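You operate a simulated robot arm through the tools that you are given. There is no shell and no other tool.

Carry out the task below with a simulated robot arm. There is one attempt and no reset: what you move stays moved.

## Task
Put things in order on the top of the orange bench. At the end: the grey spool from the top of the orange bench stands where the white load card (marked "RED LED") stood; the black fan from the top of the orange bench stands where the clear jar (marked "POSTS") stood; the white load card stands where the black fan stood; the clear jar from the top of the orange bench is in the white open carton (marked "SPARES"); whatever was shut is shut again. Leave all else as you found it, and nothing knocked over.

Only the result counts: the job must be done as asked and must still hold three seconds after the hand-in. Knocking over, shifting, dropping, spilling or breaking anything else fails it.

## Robot
A 7-joint arm with a two-finger parallel gripper, fixed in place. Base frame: the origin is on the floor under the middle of its stand, x ahead of it, y to its left, z up; the work surface is at about z = 760. Units: mm, degrees, N and s.
With the tool pointing down near the work surface it reaches from about 200 to 680 mm from the base axis. Its first joint turns from -66.0 to 66.0 degrees. Payload 2.4 kg.
Tool frame: the origin (TCP) lies between the finger pads and is the grasp point; the fingertips stand 30 mm ahead of it; z points along the fingers, y is the line along which they close. The gripper opens to 94 mm. The fingers are 28 mm wide and 10 mm thick; the gripper's body (50 by 96 mm) begins 55 mm behind the TCP.
Orientation is told as [roll, pitch, yaw] about the base's x, y, z axes, in that order, counted from this pose: with the fingers straight down and closing along the base's y, the tool's x points along the base's -x, its y along +y and its z along -z.

## Interface
- The arm moves only by the tool drive_tool. Its argument "targets" is a list of rows, each an object of numbers (a shift or turn left out is 0, a gripper value left out holds the last): "tx", "ty", "tz": the shift along the tool's x, y, z in units of 30 mm (1.0 is 30 mm); "rx", "ry", "rz": the turn, a rotation vector about the tool's x, y, z in units of 4 degrees (1.0 is 4 degrees); "hand": the finger opening in mm, from 0 to 94. In form: [{"tx": .., "ty": .., "tz": .., "rx": .., "ry": .., "rz": .., "hand": ..}, ...]. A call has 1 to 20 rows; each row shifts and turns the commanded pose from where the row before left it, along the tool's axes as they then stand. A call with a number of a shift or a turn outside -1 to 1 is refused whole. Each row takes 0.2 s and may step no farther than 50 mm and 8.6 degrees from the row before; otherwise, or with a gripper value out of range, the whole call is refused. Where a pose cannot be reached the arm comes as near as it can. A force on the tool above 40 N (or 10 N above the force at the start of the call, whichever is more), or a blocked arm, ends the call early, and 0.2 s more pass. The fingers move at their own pace (about 153 mm/s each) and stop on an object; they squeeze with about 35 N. The grip force told is the motor's: it shows also when the fingers shut on nothing. Time passes only in rows, and 0.2 s behind the last, so rows that do not move let the fingers close. The reply holds the time, the measured pose of the TCP, the force on the tool along the base axes, the opening and the grip force, in the units named above and with some noise, with the torque about the TCP (base axes, N m) and any sound that the robot's microphone picked up, and new pictures: "pictures" is both (left out), scene, wrist or none.
- Cameras (640 x 400 px; columns grow to the right, rows downward): "scene" is fixed at [36.2, 467.8, 1452.9]; the picture's right is [-0.79, -0.61, 0.00], its down [-0.29, 0.37, -0.88] and it looks along [0.54, -0.70, -0.47] (base axes); focal length 324 px, centre (320, 200). "wrist" rides on the gripper at [76, 14, -102] in the tool frame; the picture's right is [-0.18, 0.98, 0.00], its down [-0.75, -0.14, -0.64] and it looks along [-0.63, -0.12, 0.77] (tool axes); focal length 243 px, centre (320, 200). There is no depth. A picture from a camera that has moved, and an enlarged one, comes with that camera's place and axes in the base frame and with its lens.
- enlarge(camera, box): a new picture of the part [left, top, right, bottom] of that camera's present view, enlarged. No time passes.
- close_job(): hands the job in; it is judged then, once.

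Places have to be worked out from the pictures, the camera data and where the tool is seen. Open the gripper and draw the arm clear of the work before you hand the job in, unless the task says otherwise.

The tools are called after "Emit:" as name(argument=value, ...) on one line, values as JSON. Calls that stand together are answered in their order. drive_tool: Moves the arm, as the interface text tells. Its arguments: {"type":"object","properties":{"targets":{"type":"array","items":{"type":"object","properties":{"tx":{"type":"number"},"ty":{"type":"number"},"tz":{"type":"number"},"rx":{"type":"number"},"ry":{"type":"number"},"rz":{"type":"number"},"hand":{"type":"number"}}}},"pictures":{"type":"string","enum":["both","scene","wrist","none"]}},"required":["targets"]} The other tools are called the same way: enlarge (camera, box) takes an enlarged picture of a part of a camera's view; close_job () hands the job in.

At the start:

```text
t: 0.0
ee_pos: [319.3, -81.7, 1143.4]
tool_rot: [0.0, 0.0, 0.0]
wrist_force: [0.6, -0.4, 0.4]
torque: [-0.05, 0.03, -0.01]
gripper_width: 94.1
gripper_force: 0.1
```

scene: 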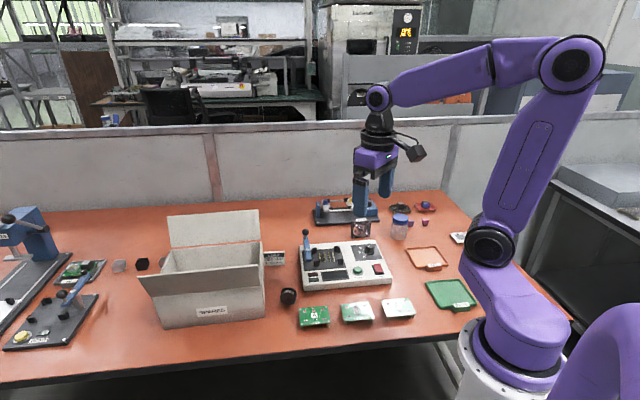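
wrist: 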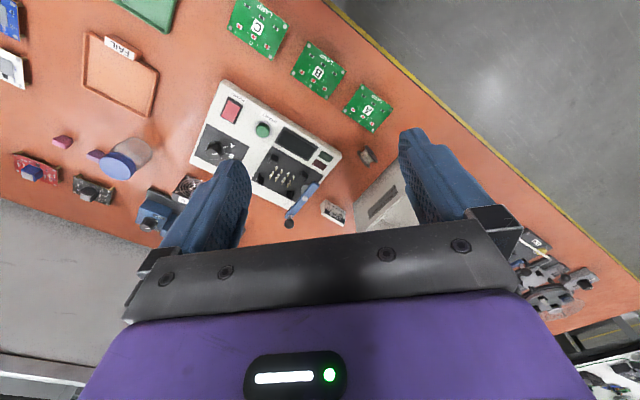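

I start by looking closely at the bench in both cameras to identify the spool, load card, fan, jar and carton.

Emit:
enlarge(camera="scene", box=[280, 170, 480, 330])

Emit:
enlarge(camera="scene", box=[120, 190, 320, 350])

Emit:
enlarge(camera="wrist", box=[0, 0, 320, 240])

Emit:
enlarge(camera="scene", box=[0, 190, 180, 360])

Emit:
enlarge(camera="wrist", box=[180, 60, 420, 240])

```text
2.50 times, centred on (380, 250) of scene
camera zoom: at [36.2, 467.8, 1452.9], right [-0.79, -0.61, 0.0], down [-0.29, 0.37, -0.88], along [0.54, -0.7, -0.47], focal length 811 px, centre (170, 75)
```

zoom: 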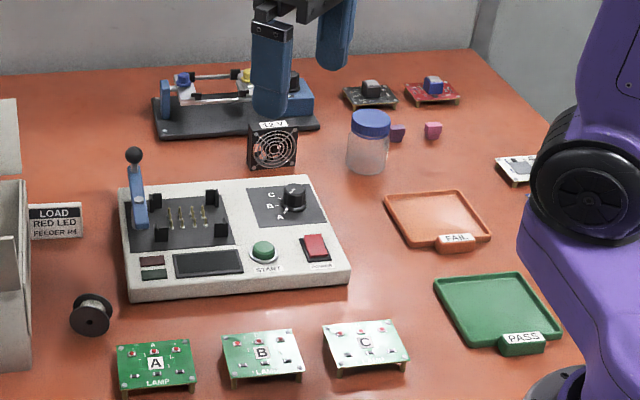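

```text
2.50 times, centred on (220, 270) of scene
camera zoom: at [36.2, 467.8, 1452.9], right [-0.79, -0.61, 0.0], down [-0.29, 0.37, -0.88], along [0.54, -0.7, -0.47], focal length 811 px, centre (570, 25)
```

zoom: 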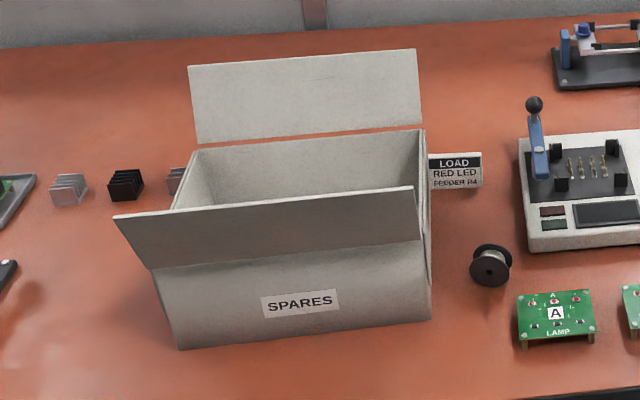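

```text
1.67 times, centred on (160, 120) of wrist
camera zoom: at [243.6, -66.2, 1245.3], right [0.18, 0.98, 0.0], down [0.75, -0.14, 0.64], along [0.63, -0.12, -0.77], focal length 404 px, centre (587, 333)
```

zoom: 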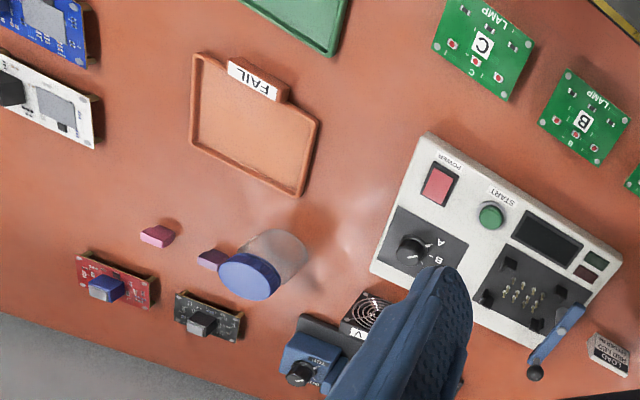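

```text
2.35 times, centred on (90, 275) of scene
camera zoom: at [36.2, 467.8, 1452.9], right [-0.79, -0.61, 0.0], down [-0.29, 0.37, -0.88], along [0.54, -0.7, -0.47], focal length 763 px, centre (861, 24)
```

zoom: 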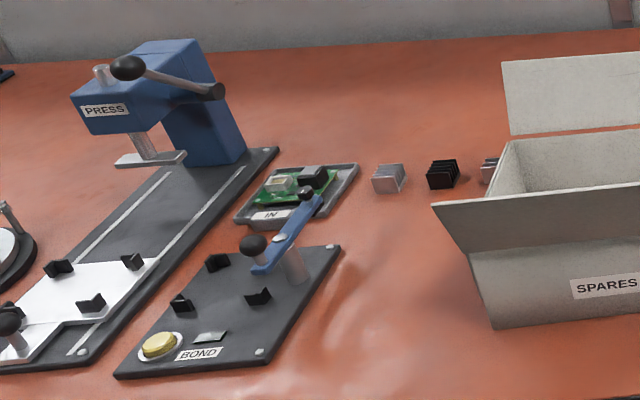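

```text
2.22 times, centred on (300, 150) of wrist
camera zoom: at [243.6, -66.2, 1245.3], right [0.18, 0.98, 0.0], down [0.75, -0.14, 0.64], along [0.63, -0.12, -0.77], focal length 539 px, centre (364, 311)
```

zoom: 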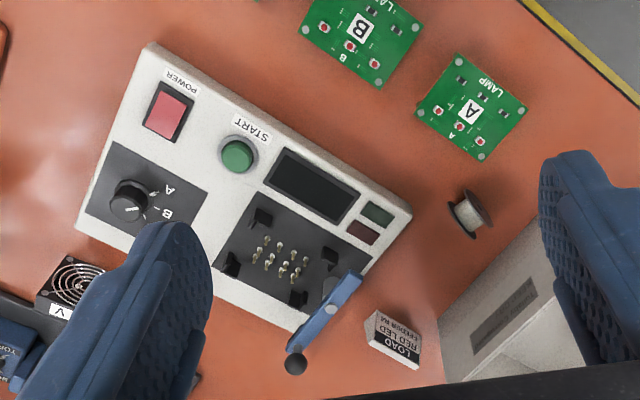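

The layout can be read from the scene camera: the jar is at about (423, -520), the fan at (526, -417), the card at (669, -104) beside the carton, and the spool is in front of the test unit. I move to a survey pose near the fan and jar, turned about -45° to line up with the bench.

Emit:
drive_tool(targets=[{"tx": -0.3, "ty": -0.919, "tz": 0.344}, {"tx": -0.3, "ty": -0.919, "tz": 0.344}, {"tx": -0.3, "ty": -0.919, "tz": 0.344}, {"tx": -0.3, "ty": -0.919, "tz": 0.344}, {"tx": -0.3, "ty": -0.919, "tz": 0.344}, {"tx": -0.3, "ty": -0.919, "tz": 0.344}, {"tx": -0.3, "ty": -0.919, "tz": 0.344}, {"tx": -0.3, "ty": -0.919, "tz": 0.344}, {"tx": -0.3, "ty": -0.919, "tz": 0.344}, {"rz": 1}, {"rz": 1}, {"rz": 1}, {"rz": 1}, {"rz": 1}, {"rz": 1}, {"rz": 1}, {"rz": 1}, {"rz": 1}, {"rz": 1}, {"rz": 1}], pictures="both")

```text
t: 4.2
ee_pos: [401.1, -329.8, 1051.5]
tool_rot: [0.0, 0.1, -44.1]
wrist_force: [-0.6, 0.8, -0.2]
torque: [0.0, 0.01, 0.02]
gripper_width: 93.7
gripper_force: 0.0
camera wrist: at [356.3, -266.1, 1153.1], right [0.82, 0.58, 0.0], down [0.44, -0.63, 0.64], along [0.37, -0.52, -0.77], focal length 243 px, centre (320, 200)
```

scene: 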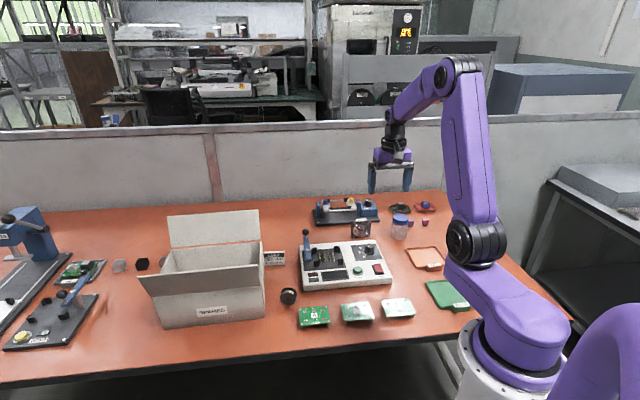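
wrist: 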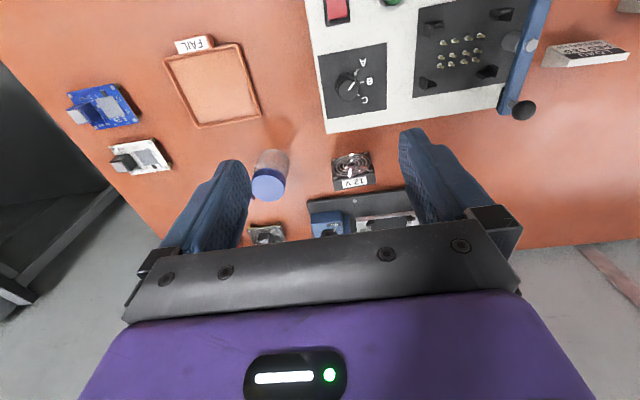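

Emit:
enlarge(camera="wrist", box=[230, 120, 430, 245])

Emit:
enlarge(camera="wrist", box=[480, 0, 640, 100])

Emit:
enlarge(camera="scene", box=[330, 190, 450, 265])

Emit:
enlarge(camera="scene", box=[230, 230, 350, 310])

```text
3.20 times, centred on (330, 182) of wrist
camera zoom: at [356.3, -266.1, 1153.1], right [0.82, 0.58, 0.0], down [0.44, -0.63, 0.64], along [0.37, -0.52, -0.77], focal length 776 px, centre (288, 256)
```

zoom: 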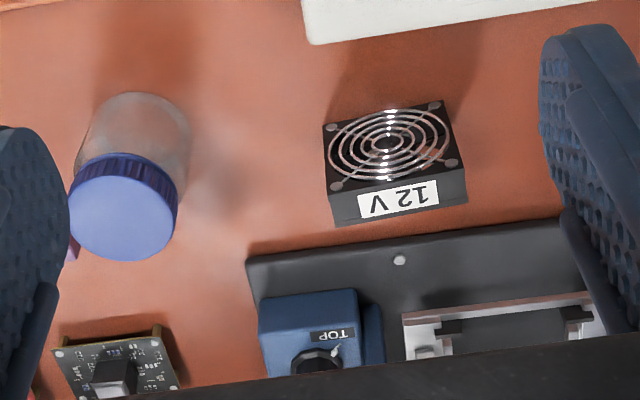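

```text
4.00 times, centred on (560, 50) of wrist
camera zoom: at [356.3, -266.1, 1153.1], right [0.82, 0.58, 0.0], down [0.44, -0.63, 0.64], along [0.37, -0.52, -0.77], focal length 970 px, centre (-640, 800)
```

zoom: 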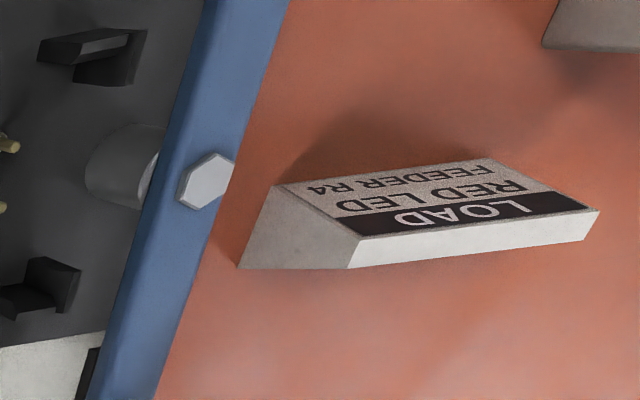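

```text
5.33 times, centred on (390, 228) of scene
camera zoom: at [36.2, 467.8, 1452.8], right [-0.79, -0.61, 0.0], down [-0.29, 0.37, -0.88], along [0.54, -0.7, -0.47], focal length 1730 px, centre (-53, 53)
```

zoom: 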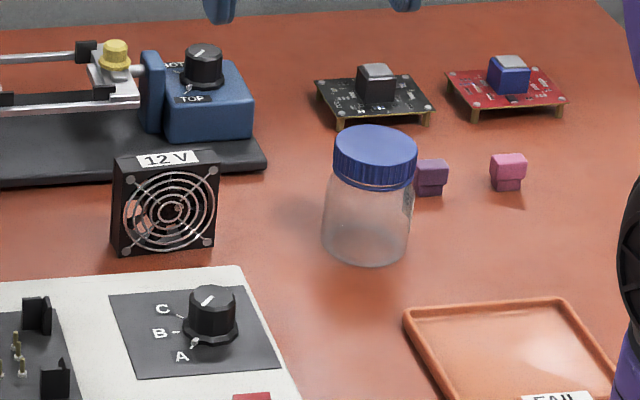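

```text
5.00 times, centred on (290, 270) of scene
camera zoom: at [36.2, 467.8, 1452.8], right [-0.79, -0.61, 0.0], down [-0.29, 0.37, -0.88], along [0.54, -0.7, -0.47], focal length 1622 px, centre (470, -150)
```

zoom: 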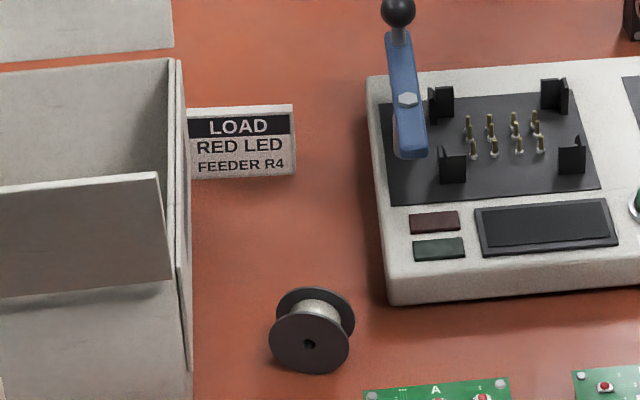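

The fan is upright with its grille towards the bench front, and the jar stands at about (421, -503) with its lid top at about z = 844. I move above the jar to refine that.

Emit:
drive_tool(targets=[{"tx": -0.751, "ty": -0.612, "tz": 0.508}, {"tx": -0.751, "ty": -0.612, "tz": 0.508}, {"tx": -0.751, "ty": -0.612, "tz": 0.508}, {"tx": -0.751, "ty": -0.612, "tz": 0.508}, {"tx": -0.751, "ty": -0.612, "tz": 0.508}, {"tx": -0.751, "ty": -0.612, "tz": 0.508}, {"rz": 0.225}], pictures="both")

```text
t: 5.8
ee_pos: [419.8, -502.8, 961.1]
tool_rot: [-0.1, 0.0, -44.9]
wrist_force: [-0.6, -0.5, -0.9]
torque: [-0.02, 0.01, 0.0]
gripper_width: 94.0
gripper_force: 0.0
camera wrist: at [376.4, -439.1, 1062.5], right [0.82, 0.57, 0.0], down [0.43, -0.63, 0.64], along [0.36, -0.53, -0.77], focal length 243 px, centre (320, 200)
```

scene: 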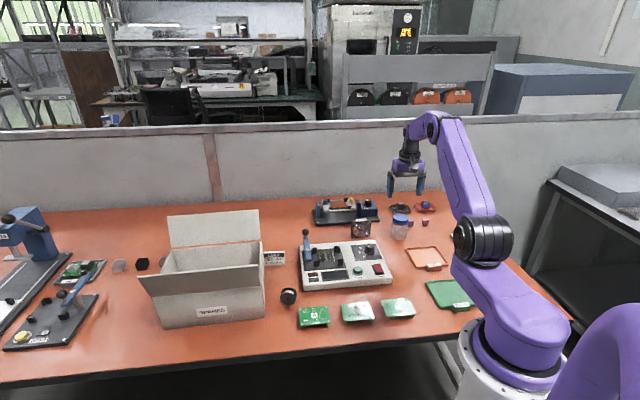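
wrist: 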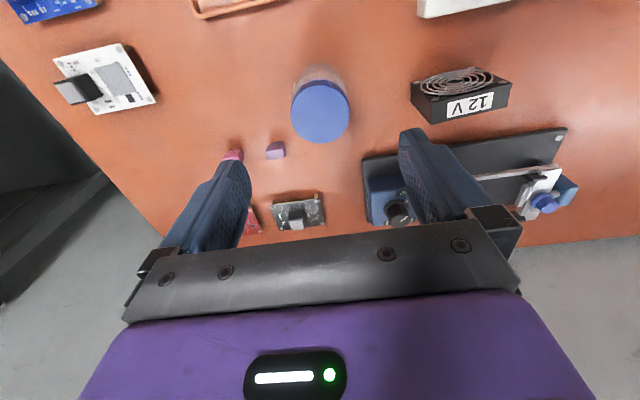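

The lid appears at about (320, 110), exactly where the tool axis should meet z = 844. I zoom in to confirm.

Emit:
enlarge(camera="wrist", box=[240, 50, 400, 150])

Emit:
enlarge(camera="wrist", box=[390, 40, 550, 140])

Emit:
enlarge(camera="scene", box=[330, 160, 450, 240])

```text
4.00 times, centred on (320, 100) of wrist
camera zoom: at [376.4, -439.1, 1062.5], right [0.82, 0.57, 0.0], down [0.43, -0.63, 0.64], along [0.36, -0.53, -0.77], focal length 970 px, centre (320, 600)
```

zoom: 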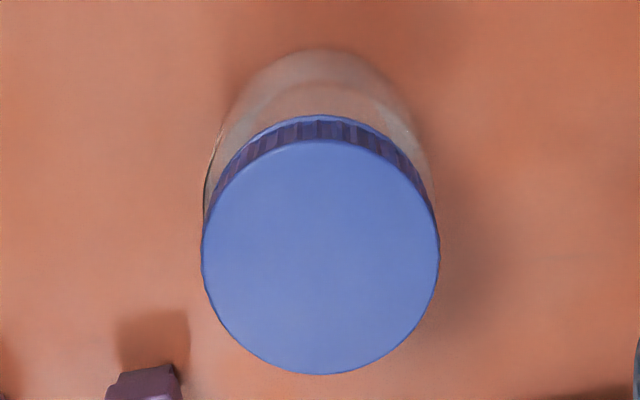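

```text
4.00 times, centred on (470, 90) of wrist
camera zoom: at [376.4, -439.1, 1062.5], right [0.82, 0.57, 0.0], down [0.43, -0.63, 0.64], along [0.36, -0.53, -0.77], focal length 970 px, centre (-280, 640)
```

zoom: 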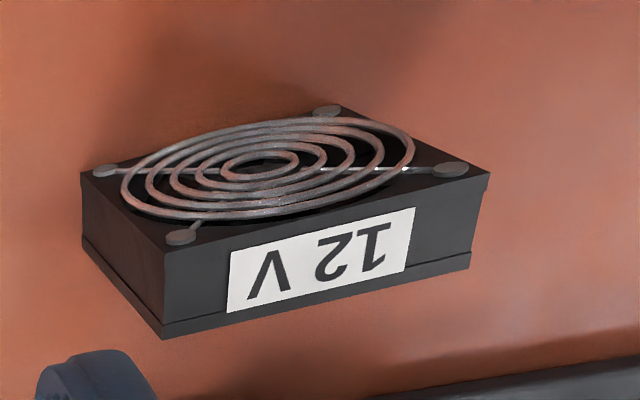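

```text
5.00 times, centred on (390, 200) of scene
camera zoom: at [36.2, 467.8, 1452.9], right [-0.79, -0.61, 0.0], down [-0.29, 0.37, -0.88], along [0.54, -0.7, -0.47], focal length 1622 px, centre (-30, 200)
```

zoom: 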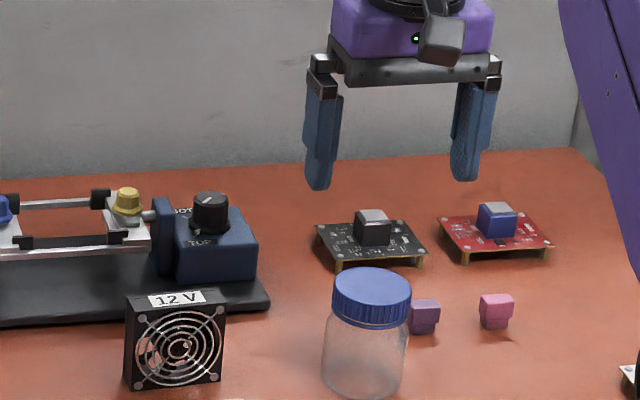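

The lid is centred within a few millimetres, so I nudge 3 mm outward and go down to TCP z ≈ 809, with the fingers straddling the jar body.

Emit:
drive_tool(targets=[{"tx": -0.1, "tz": 0.6}, {"tz": 0.9}, {"tz": 0.9}, {"tz": 0.9}, {"tz": 0.7}, {"tz": 0.6}, {"tz": 0.45}], pictures="both")

```text
t: 7.4
ee_pos: [425.2, -505.6, 809.2]
tool_rot: [0.0, 0.0, -44.8]
wrist_force: [-0.7, -1.3, -0.1]
torque: [0.02, 0.0, -0.01]
gripper_width: 94.1
gripper_force: 0.2
camera wrist: at [380.6, -440.9, 910.6], right [0.82, 0.57, 0.0], down [0.43, -0.63, 0.64], along [0.36, -0.53, -0.77], focal length 243 px, centre (320, 200)
```

scene: 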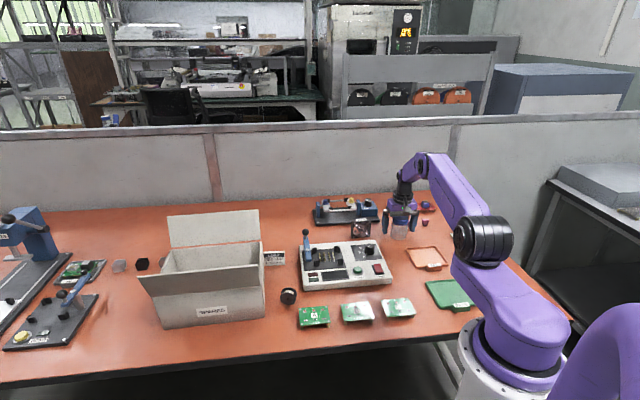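
wrist: 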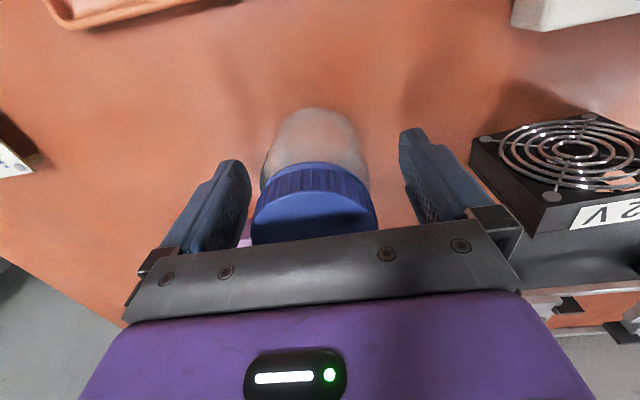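

The jar sits between the fingers and is nearly centred. I close on it.

Emit:
drive_tool(targets=[{"hand": 40}, {"hand": 40}, {"hand": 40}, {"hand": 40}], pictures="wrist")

```text
t: 8.4
ee_pos: [424.1, -505.9, 810.1]
tool_rot: [0.0, -0.2, -44.9]
wrist_force: [0.8, -1.0, 5.3]
torque: [-0.02, -0.17, -0.01]
gripper_width: 58.9
gripper_force: 35.2
camera wrist: at [380.8, -441.0, 911.2], right [0.82, 0.57, 0.0], down [0.43, -0.63, 0.64], along [0.36, -0.53, -0.77], focal length 243 px, centre (320, 200)
```

wrist: 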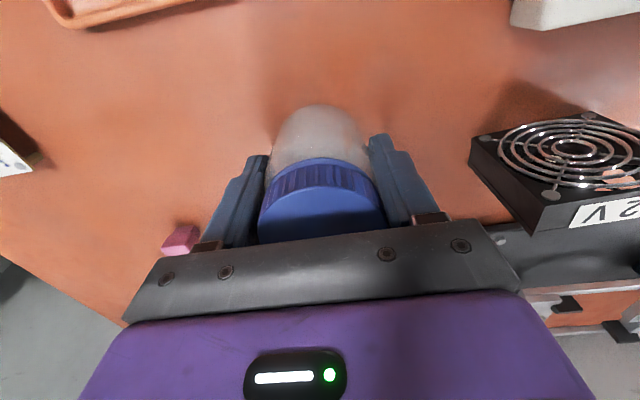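

The grip is firm at 58.9 mm, so the jar was standing at about (422, -507). I lift it straight up and check.

Emit:
drive_tool(targets=[{"tz": -0.3}, {"tz": -0.6}, {"tz": -1}, {"tz": -1}, {"tz": -1}, {"tz": -1}, {"tz": -1}, {"tz": -1}, {"tz": -1}, {"tz": -0.4}], pictures="both")

```text
t: 10.6
ee_pos: [423.0, -504.6, 1057.6]
tool_rot: [0.0, 0.0, -44.9]
wrist_force: [0.0, -0.1, -0.2]
torque: [-0.02, 0.01, 0.02]
gripper_width: 59.0
gripper_force: 34.7
camera wrist: at [379.2, -440.9, 1159.0], right [0.82, 0.57, 0.0], down [0.43, -0.63, 0.64], along [0.36, -0.53, -0.77], focal length 243 px, centre (320, 200)
```

scene: 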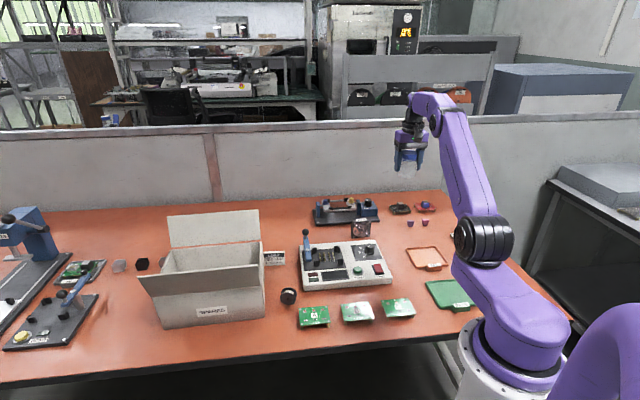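
wrist: 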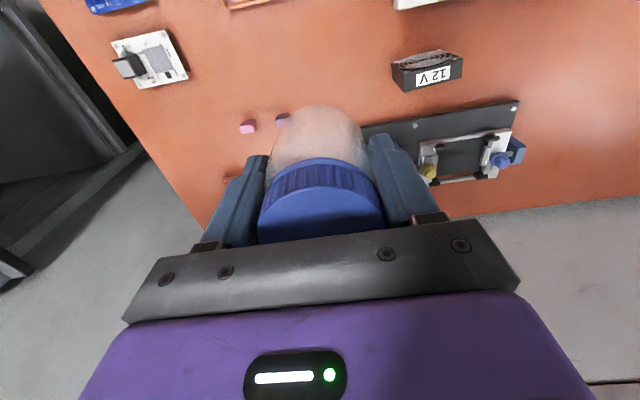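

The jar is held securely. I carry it high over to the near side of the carton.

Emit:
drive_tool(targets=[{"tx": 0.545, "ty": 0.946}, {"tx": 0.545, "ty": 0.946}, {"tx": 0.545, "ty": 0.946}, {"tx": 0.545, "ty": 0.946}, {"tx": 0.545, "ty": 0.946}, {"tx": 0.545, "ty": 0.946}, {"tx": 0.545, "ty": 0.946}, {"tx": 0.545, "ty": 0.946}, {"tx": 0.545, "ty": 0.946}, {"tx": 0.545, "ty": 0.946}, {"tx": 0.545, "ty": 0.946}, {"tx": 0.545, "ty": 0.946}, {"tx": 0.545, "ty": 0.946}, {"tx": 0.545, "ty": 0.946}, {"tx": 0.545, "ty": 0.946}, {"tx": 0.545, "ty": 0.946}], pictures="both")

Emit:
drive_tool(targets=[{"rz": -1}, {"rz": -1}, {"rz": -1}, {"rz": -1}, {"rz": -1}, {"rz": -1}, {"rz": -1}, {"rz": -1}, {"rz": -1}, {"rz": -1}, {"rz": -1}, {"rz": -1}, {"rz": -1}, {"rz": -1}, {"rz": -1}, {"rz": -1}, {"rz": -1}, {"rz": -1}, {"rz": -1}, {"rz": -1}], pictures="both")

```text
t: 14.0
ee_pos: [557.8, 2.4, 1056.6]
tool_rot: [0.0, 0.1, -44.8]
wrist_force: [0.4, 0.2, -1.2]
torque: [0.03, -0.01, 0.0]
gripper_width: 59.0
gripper_force: 35.0
camera wrist: at [514.1, 66.2, 1158.3], right [0.82, 0.57, 0.0], down [0.43, -0.63, 0.64], along [0.36, -0.53, -0.77], focal length 243 px, centre (320, 200)
```

scene: 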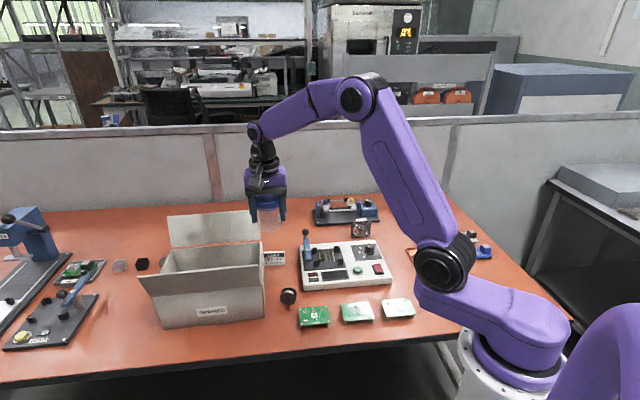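
wrist: 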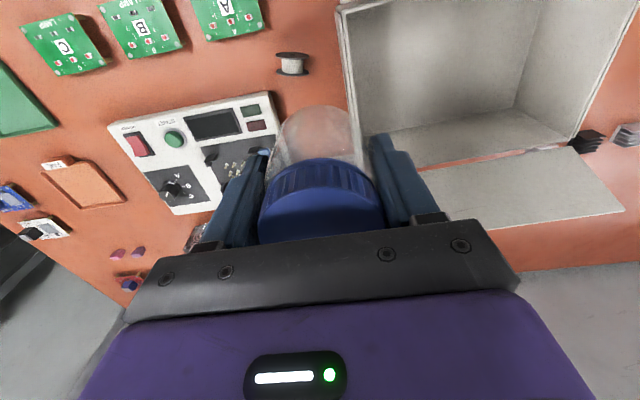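

```text
t: 18.2
ee_pos: [559.0, 2.8, 1056.7]
tool_rot: [0.1, 0.0, 35.2]
wrist_force: [-0.2, -0.2, -0.6]
torque: [-0.04, 0.02, 0.02]
gripper_width: 58.8
gripper_force: 34.6
camera wrist: at [488.1, -29.8, 1159.1], right [-0.42, 0.91, 0.0], down [0.7, 0.32, 0.64], along [0.58, 0.27, -0.77], focal length 243 px, centre (320, 200)
```

scene: 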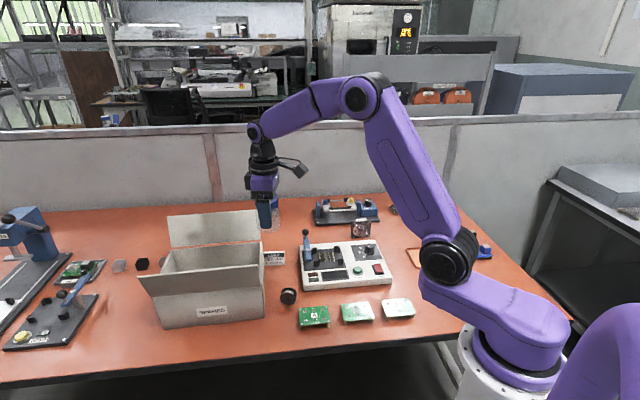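
wrist: 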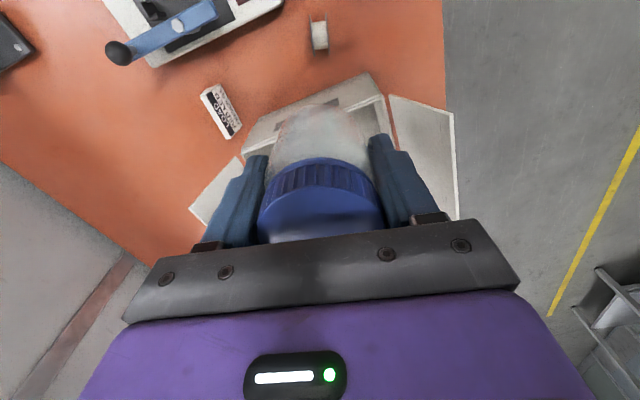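

I zoom into the present wrist view for the near carton wall, the flaps, the card and the spool.

Emit:
enlarge(camera="wrist", box=[160, 0, 480, 240])

Emit:
enlarge(camera="wrist", box=[180, 60, 300, 150])

Emit:
enlarge(camera="wrist", box=[260, 0, 380, 75])

Emit:
enlarge(camera="scene", box=[130, 190, 330, 340])

```text
1.67 times, centred on (320, 120) of wrist
camera zoom: at [488.1, -29.8, 1159.1], right [-0.42, 0.91, 0.0], down [0.7, 0.32, 0.64], along [0.58, 0.27, -0.77], focal length 404 px, centre (320, 333)
```

zoom: 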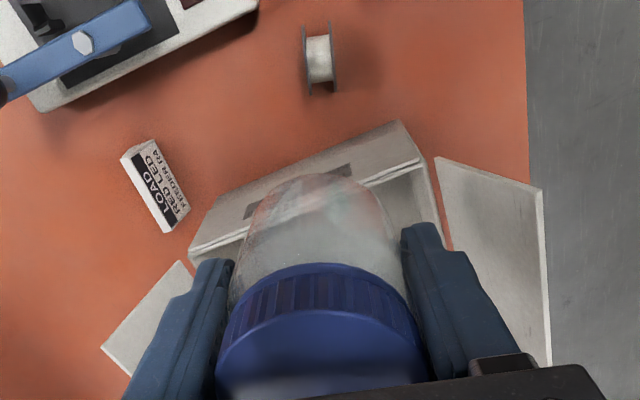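

```text
4.44 times, centred on (240, 105) of wrist
camera zoom: at [488.1, -29.8, 1159.1], right [-0.42, 0.91, 0.0], down [0.7, 0.32, 0.64], along [0.58, 0.27, -0.77], focal length 1078 px, centre (676, 622)
```

zoom: 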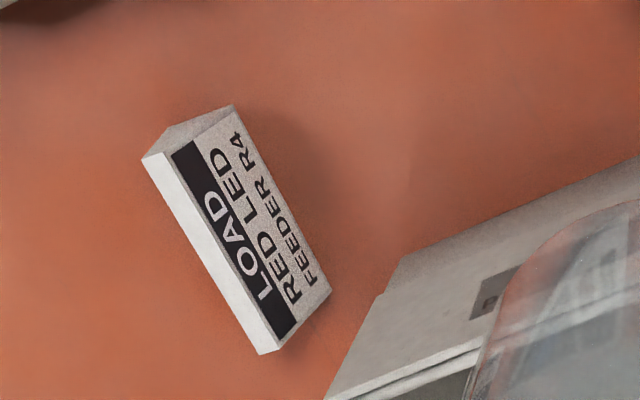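

```text
5.33 times, centred on (320, 38) of wrist
camera zoom: at [488.1, -29.8, 1159.1], right [-0.42, 0.91, 0.0], down [0.7, 0.32, 0.64], along [0.58, 0.27, -0.77], focal length 1294 px, centre (320, 1067)
```

zoom: 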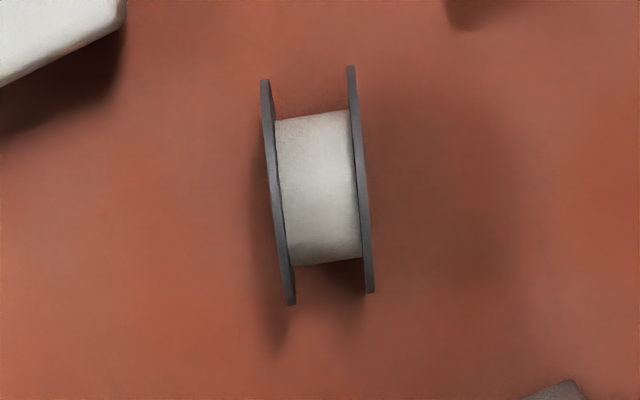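

```text
2.67 times, centred on (230, 265) of scene
camera zoom: at [36.2, 467.8, 1452.9], right [-0.79, -0.61, 0.0], down [-0.29, 0.37, -0.88], along [0.54, -0.7, -0.47], focal length 865 px, centre (560, 27)
```

zoom: 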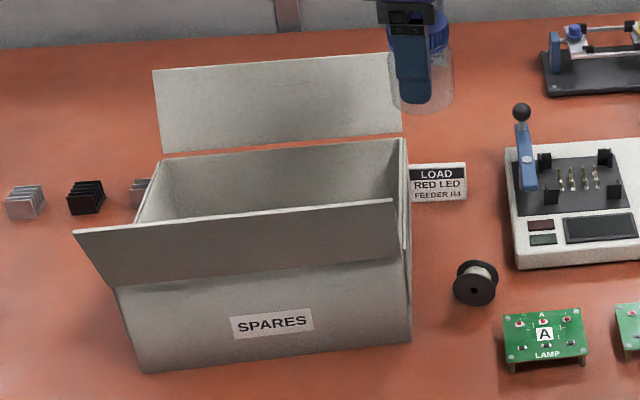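

The carton's right wall runs from about (537, 67) to (675, -60) with its rim at z ≈ 875, and both long flaps lean outward to about z = 965. I finish turning to 45° and go above an interior spot near (642, 55), staying above the flaps.

Emit:
drive_tool(targets=[{"rz": -1}, {"rz": -1}, {"rz": -0.45}, {"tx": -0.78, "ty": -0.183}, {"tx": -0.78, "ty": -0.183}, {"tx": -0.78, "ty": -0.183}, {"tx": -0.78, "ty": -0.183}], pictures="both")

```text
t: 19.8
ee_pos: [640.6, 54.1, 1056.9]
tool_rot: [0.0, 0.0, 44.9]
wrist_force: [0.3, -0.2, -0.2]
torque: [-0.02, -0.02, -0.01]
gripper_width: 58.8
gripper_force: 35.2
camera wrist: at [576.0, 11.0, 1158.7], right [-0.56, 0.83, 0.0], down [0.63, 0.43, 0.64], along [0.53, 0.36, -0.77], focal length 243 px, centre (320, 200)
```

scene: 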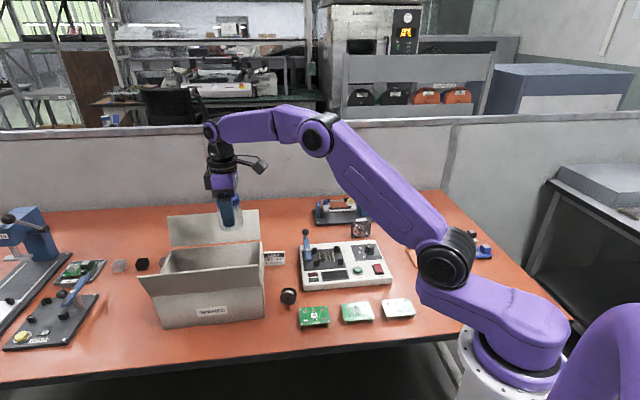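
wrist: 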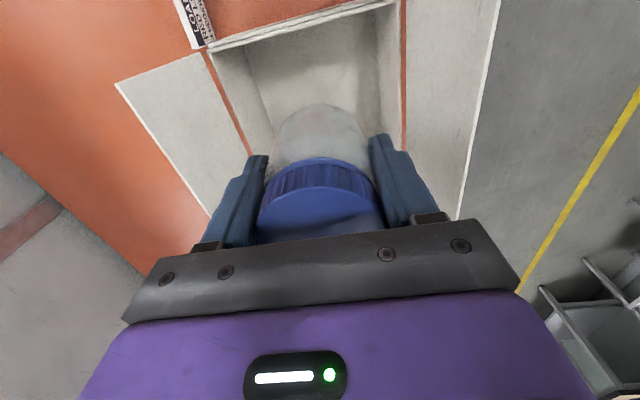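

The interior looks empty under the jar. I zoom in to be sure before going down.

Emit:
enlarge(camera="wrist", box=[190, 0, 430, 160])

```text
2.50 times, centred on (310, 80) of wrist
camera zoom: at [576.0, 11.0, 1158.7], right [-0.56, 0.83, 0.0], down [0.63, 0.43, 0.64], along [0.53, 0.36, -0.77], focal length 606 px, centre (345, 500)
```

zoom: 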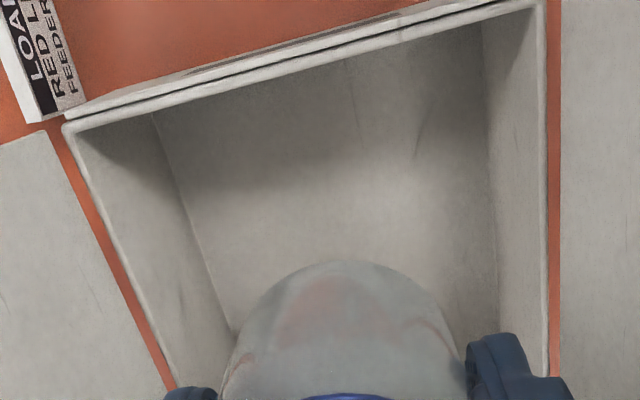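

The carton is empty where the jar goes, so I descend to about z = 850 first.

Emit:
drive_tool(targets=[{"tz": 1}, {"tz": 1}, {"tz": 1}, {"tz": 1}, {"tz": 1}, {"tz": 1}, {"tz": 0.9}], pictures="both")

```text
t: 21.4
ee_pos: [639.3, 52.4, 848.9]
tool_rot: [-0.1, -0.1, 44.9]
wrist_force: [0.8, 0.5, -0.5]
torque: [-0.04, 0.03, -0.01]
gripper_width: 58.6
gripper_force: 35.1
camera wrist: at [575.7, 9.1, 950.9], right [-0.56, 0.83, 0.0], down [0.63, 0.43, 0.64], along [0.53, 0.36, -0.77], focal length 243 px, centre (320, 200)
```

scene: 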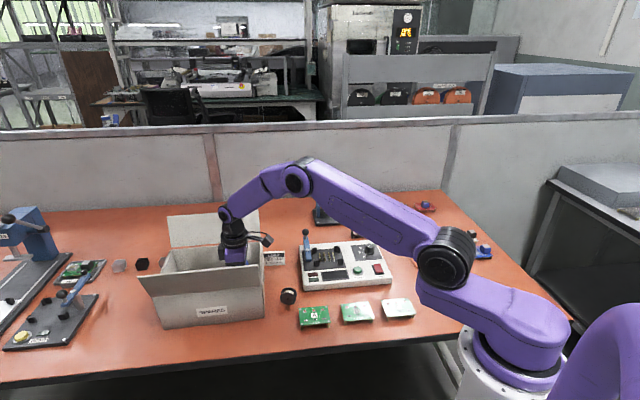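
wrist: 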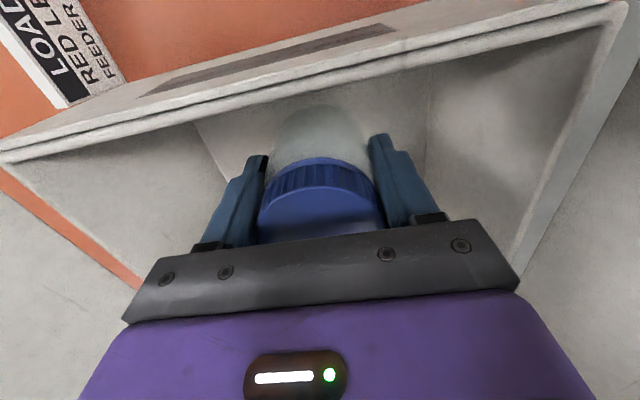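

The jar is well inside, clear of the walls. I lower gently towards the carton floor, watching the force.

Emit:
drive_tool(targets=[{"tz": 0.5}, {"tz": 0.4}, {"tz": 0.1}, {"tz": 0.06}], pictures="none")

```text
t: 22.4
ee_pos: [641.3, 52.9, 818.8]
tool_rot: [0.0, 0.0, 44.9]
wrist_force: [-0.1, -0.2, -1.4]
torque: [0.03, -0.03, 0.0]
gripper_width: 58.8
gripper_force: 35.3
```

Emit:
drive_tool(targets=[{"tz": 0.05}, {"tz": 0.05}], pictures="none")

```text
t: 23.0
ee_pos: [640.8, 53.0, 815.4]
tool_rot: [0.0, 0.1, 44.8]
wrist_force: [-0.8, 0.8, 0.3]
torque: [0.03, 0.04, 0.03]
gripper_width: 58.5
gripper_force: 35.1
```

No contact yet at z = 815.4, so I go down another couple of millimetres.

Emit:
drive_tool(targets=[{"tz": 0.05}, {"tz": 0.03}], pictures="none")

```text
t: 23.6
ee_pos: [640.6, 53.7, 814.1]
tool_rot: [-0.1, 0.0, 45.0]
wrist_force: [-6.4, -1.3, 19.6]
torque: [0.01, 0.16, 0.01]
gripper_width: 58.9
gripper_force: 34.6
```

The 19.6 N reading says the jar has touched the carton floor. I ease off slightly, open, and rise straight up.

Emit:
drive_tool(targets=[{"tz": -0.03}, {"hand": 80}, {"hand": 80}, {"hand": 80}], pictures="wrist")

```text
t: 24.6
ee_pos: [640.0, 52.7, 813.2]
tool_rot: [0.0, 0.0, 44.9]
wrist_force: [-0.6, 0.6, -0.7]
torque: [0.0, -0.02, 0.0]
gripper_width: 80.0
gripper_force: 0.2
camera wrist: at [576.2, 9.6, 915.5], right [-0.56, 0.83, 0.0], down [0.63, 0.43, 0.64], along [0.53, 0.36, -0.77], focal length 243 px, centre (320, 200)
```

wrist: 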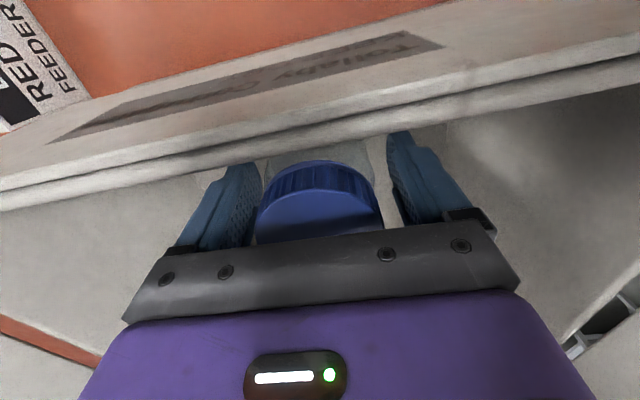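

The jar is free and standing. I lift out vertically above the flaps.

Emit:
drive_tool(targets=[{"tz": -0.5}, {"tz": -0.8}, {"tz": -1}, {"tz": -1}, {"tz": -1}, {"tz": -1}, {"tz": -1}, {"tz": -1}, {"tz": -0.8}], pictures="both")

```text
t: 26.6
ee_pos: [639.7, 50.6, 1056.0]
tool_rot: [0.0, -0.1, 44.9]
wrist_force: [0.8, 0.1, -0.4]
torque: [0.01, -0.02, -0.02]
gripper_width: 80.0
gripper_force: 0.2
camera wrist: at [576.0, 8.7, 1157.7], right [-0.56, 0.83, 0.0], down [0.63, 0.43, 0.64], along [0.53, 0.36, -0.77], focal length 243 px, centre (320, 200)
```

scene: 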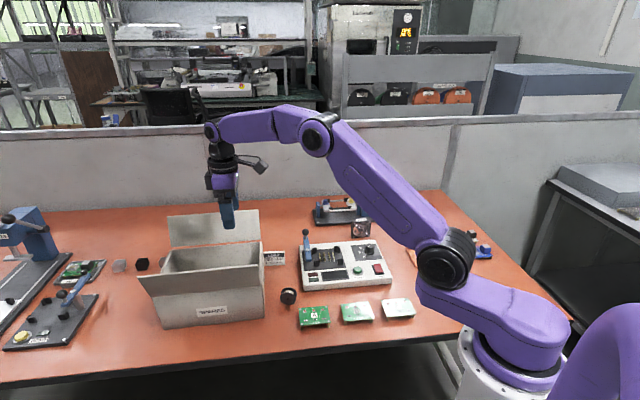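
wrist: 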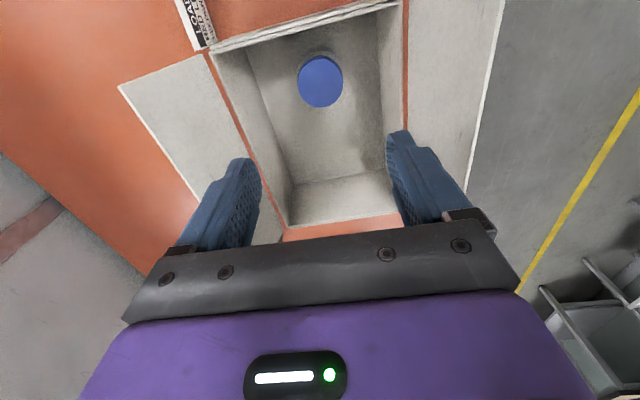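

The jar stands in the carton. From the earlier view the fan measures about 69 × 69 × 22 mm, centred near (537, -423), with its width axis at about 48.5°. I travel there and turn back to about -41°.

Emit:
drive_tool(targets=[{"tx": 0.896, "ty": -0.456}, {"tx": 0.896, "ty": -0.456}, {"tx": 0.896, "ty": -0.456}, {"tx": 0.896, "ty": -0.456}, {"tx": 0.896, "ty": -0.456}, {"tx": 0.896, "ty": -0.456}, {"tx": 0.896, "ty": -0.456}, {"tx": 0.896, "ty": -0.456}, {"tx": 0.896, "ty": -0.456}, {"tx": 0.896, "ty": -0.456}, {"tx": 0.896, "ty": -0.456}, {"tx": 0.896, "ty": -0.456}, {"tx": 0.896, "ty": -0.456}, {"tx": 0.896, "ty": -0.456}, {"tx": 0.896, "ty": -0.456}], pictures="none")

Emit:
drive_tool(targets=[{"rz": 1, "hand": 94}, {"rz": 1}, {"rz": 1}, {"rz": 1}, {"rz": 1}, {"rz": 1}, {"rz": 1}, {"rz": 1}, {"rz": 1}, {"rz": 1}, {"rz": 1}, {"rz": 1}, {"rz": 1}, {"rz": 1}, {"rz": 1}, {"rz": 1}, {"rz": 1}, {"rz": 1}, {"rz": 1}, {"rz": 1}], pictures="both")

```text
t: 29.8
ee_pos: [499.2, -377.4, 1057.0]
tool_rot: [0.0, 0.1, 44.9]
wrist_force: [0.0, -0.1, 0.1]
torque: [-0.01, -0.01, 0.0]
gripper_width: 80.3
gripper_force: 0.1
```

```text
t: 34.0
ee_pos: [499.2, -376.8, 1057.3]
tool_rot: [0.0, 0.0, -35.2]
wrist_force: [0.3, 0.2, 0.7]
torque: [0.0, 0.0, 0.02]
gripper_width: 93.9
gripper_force: 0.0
camera wrist: at [445.6, -321.5, 1158.9], right [0.72, 0.7, 0.0], down [0.53, -0.55, 0.64], along [0.45, -0.46, -0.77], focal length 243 px, centre (320, 200)
```

scene: 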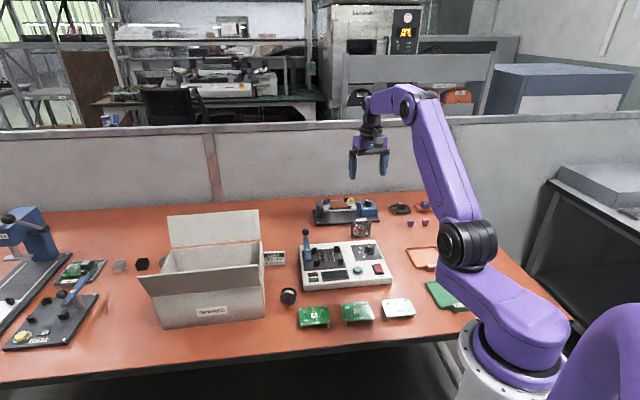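
wrist: 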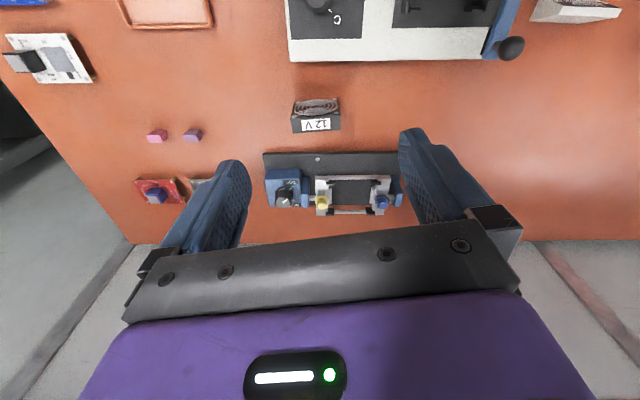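

I zoom in on the fan for an accurate position and angle.

Emit:
enlarge(camera="wrist", box=[266, 80, 366, 145])

Emit:
enlarge(camera="wrist", box=[250, 0, 570, 220])

```text
6.15 times, centred on (316, 112) of wrist
camera zoom: at [445.6, -321.5, 1158.9], right [0.72, 0.7, 0.0], down [0.53, -0.55, 0.64], along [0.45, -0.46, -0.77], focal length 1493 px, centre (345, 738)
```

zoom: 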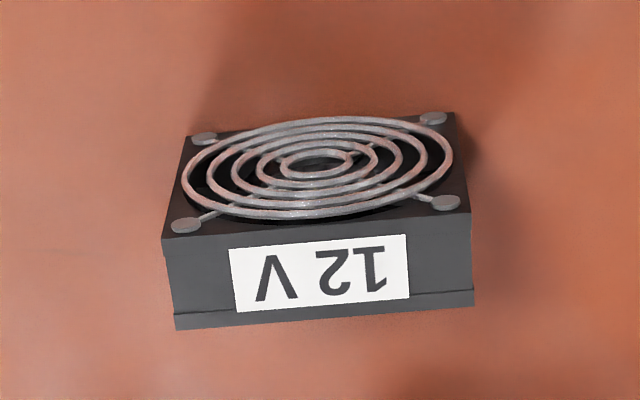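

```text
1.82 times, centred on (410, 110) of wrist
camera zoom: at [445.6, -321.5, 1158.9], right [0.72, 0.7, 0.0], down [0.53, -0.55, 0.64], along [0.45, -0.46, -0.77], focal length 441 px, centre (156, 364)
```

zoom: 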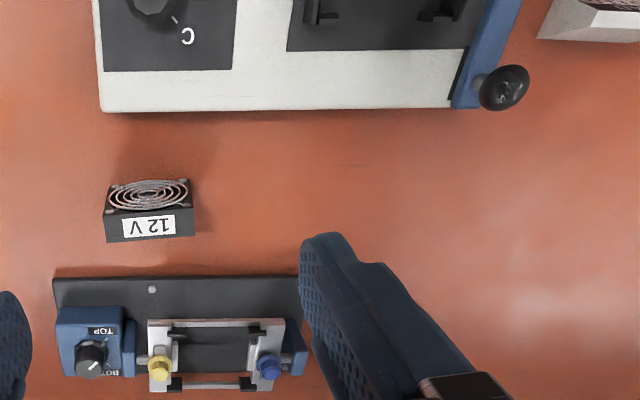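

Both views agree: fan centre (536.7, -424.6), width axis at 49°. I set yaw to -40.7°, lean the tool 8° outward about the closing axis for reach, and go above the fan.

Emit:
drive_tool(targets=[{"rz": 1}, {"rz": 0.375}, {"ry": -1}, {"ry": -1}, {"tx": -0.2067, "ty": -0.0656, "tz": 0.91}, {"tx": -0.2067, "ty": -0.0656, "tz": 0.91}, {"tx": -0.2067, "ty": -0.0656, "tz": 0.91}, {"tx": -0.2067, "ty": -0.0656, "tz": 0.91}, {"tx": -0.2067, "ty": -0.0656, "tz": 0.91}, {"tx": -0.2067, "ty": -0.0656, "tz": 0.91}], pictures="both")

```text
t: 36.2
ee_pos: [536.8, -424.8, 901.0]
tool_rot: [-0.1, -8.1, -40.5]
wrist_force: [0.4, -0.9, 0.0]
torque: [0.01, 0.03, -0.01]
gripper_width: 93.9
gripper_force: 0.1
camera wrist: at [477.8, -356.0, 990.2], right [0.78, 0.63, 0.03], down [0.41, -0.53, 0.74], along [0.48, -0.57, -0.67], focal length 243 px, centre (320, 200)
```

scene: 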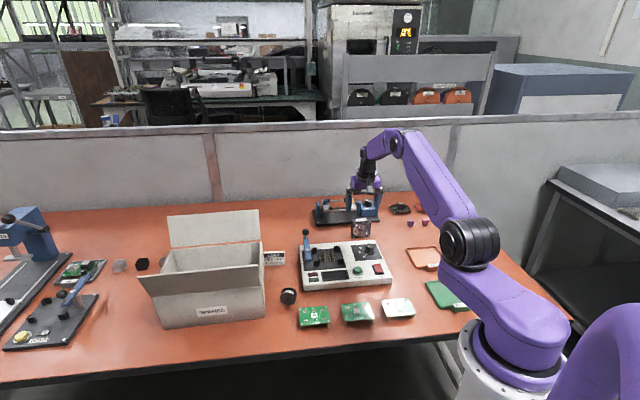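
wrist: 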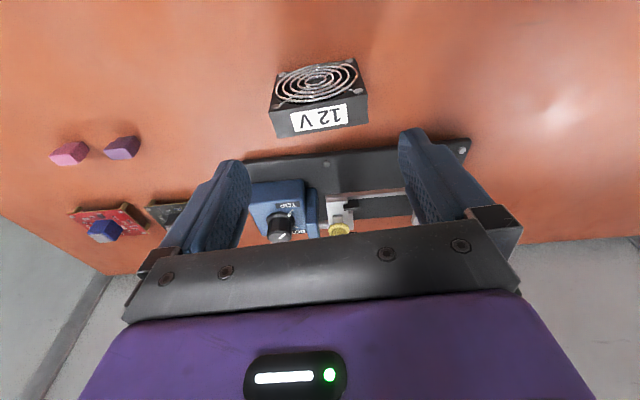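

Emit:
enlarge(camera="wrist", box=[256, 50, 384, 150])

```text
4.00 times, centred on (320, 100) of wrist
camera zoom: at [477.8, -356.0, 990.2], right [0.78, 0.63, 0.03], down [0.41, -0.53, 0.74], along [0.48, -0.57, -0.67], focal length 970 px, centre (320, 600)
```

zoom: 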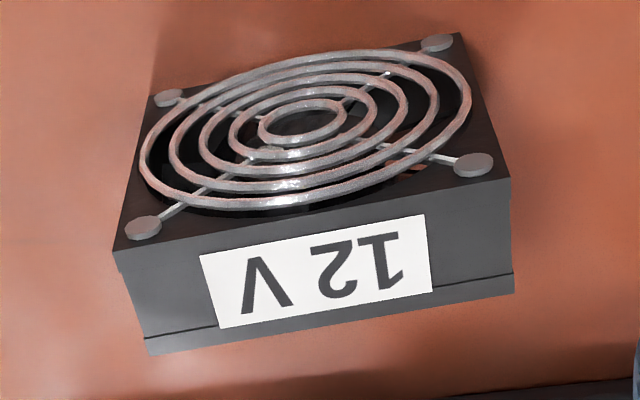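

The fan centre is right under the TCP, to within about 1 mm. I descend vertically, compensating for the lean, to TCP z ≈ 800.

Emit:
drive_tool(targets=[{"tx": 0.117, "tz": 0.8335}, {"tx": 0.117, "tz": 0.8335}, {"tx": 0.117, "tz": 0.8335}, {"tx": 0.117, "tz": 0.8335}], pictures="both")

```text
t: 37.2
ee_pos: [537.5, -426.0, 799.1]
tool_rot: [0.0, -8.0, -40.6]
wrist_force: [0.0, -0.8, 0.4]
torque: [0.0, 0.04, 0.01]
gripper_width: 94.0
gripper_force: 0.1
camera wrist: at [478.2, -356.3, 889.2], right [0.78, 0.63, 0.03], down [0.41, -0.53, 0.74], along [0.48, -0.57, -0.67], focal length 243 px, centre (320, 200)
```

scene: 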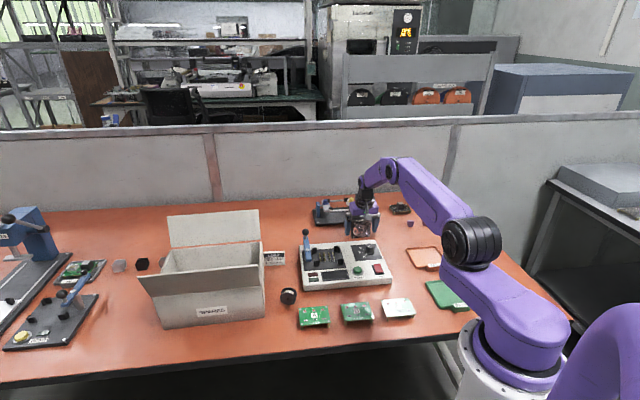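
wrist: 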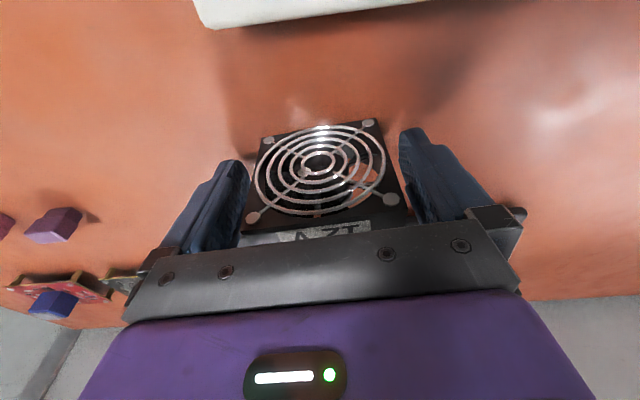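

The fan is centred between the fingers. I close on it.

Emit:
drive_tool(targets=[{"hand": 55}, {"hand": 55}, {"hand": 55}, {"hand": 55}], pictures="wrist")

```text
t: 38.2
ee_pos: [536.2, -425.6, 798.4]
tool_rot: [0.0, -8.0, -40.7]
wrist_force: [-0.6, 0.3, 0.0]
torque: [-0.02, -0.02, 0.0]
gripper_width: 73.6
gripper_force: 35.2
camera wrist: at [478.1, -356.2, 889.4], right [0.78, 0.63, 0.03], down [0.41, -0.53, 0.74], along [0.48, -0.57, -0.67], focal length 243 px, centre (320, 200)
```

wrist: 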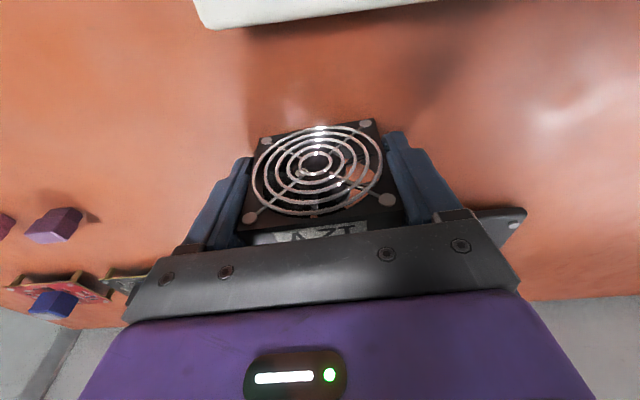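

The grip holds at 73.6 mm. I lift vertically and check.

Emit:
drive_tool(targets=[{"tx": -0.0417, "tz": -0.297}, {"tx": -0.0835, "tz": -0.594}, {"tx": -0.139, "tz": -0.99}, {"tx": -0.139, "tz": -0.99}, {"tx": -0.139, "tz": -0.99}, {"tx": -0.139, "tz": -0.99}], pictures="both")

```text
t: 39.6
ee_pos: [535.0, -424.3, 948.6]
tool_rot: [0.0, -8.0, -40.6]
wrist_force: [-0.2, 0.1, -1.5]
torque: [-0.03, -0.02, 0.0]
gripper_width: 73.8
gripper_force: 35.0
camera wrist: at [476.2, -354.2, 1037.8], right [0.78, 0.63, 0.03], down [0.41, -0.53, 0.74], along [0.48, -0.57, -0.67], focal length 243 px, centre (320, 200)
```

scene: 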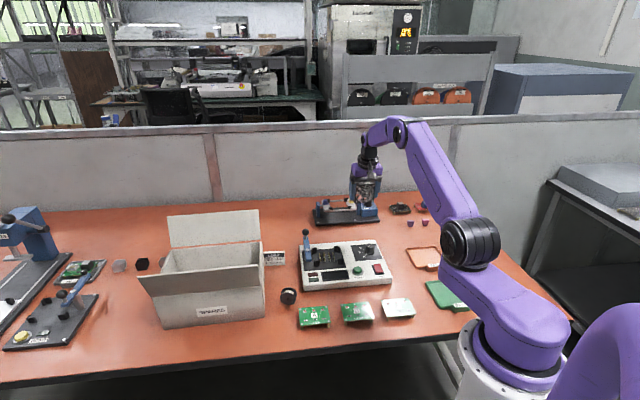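
wrist: 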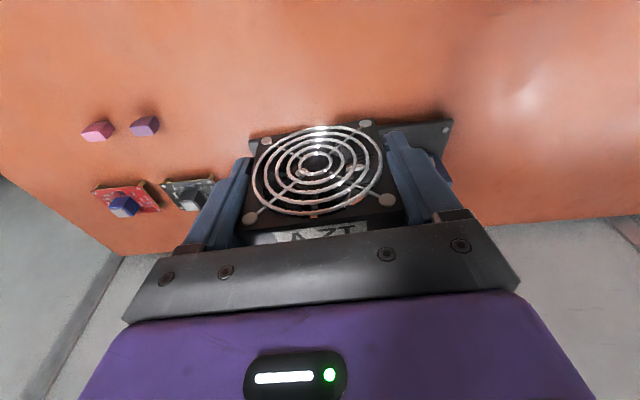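

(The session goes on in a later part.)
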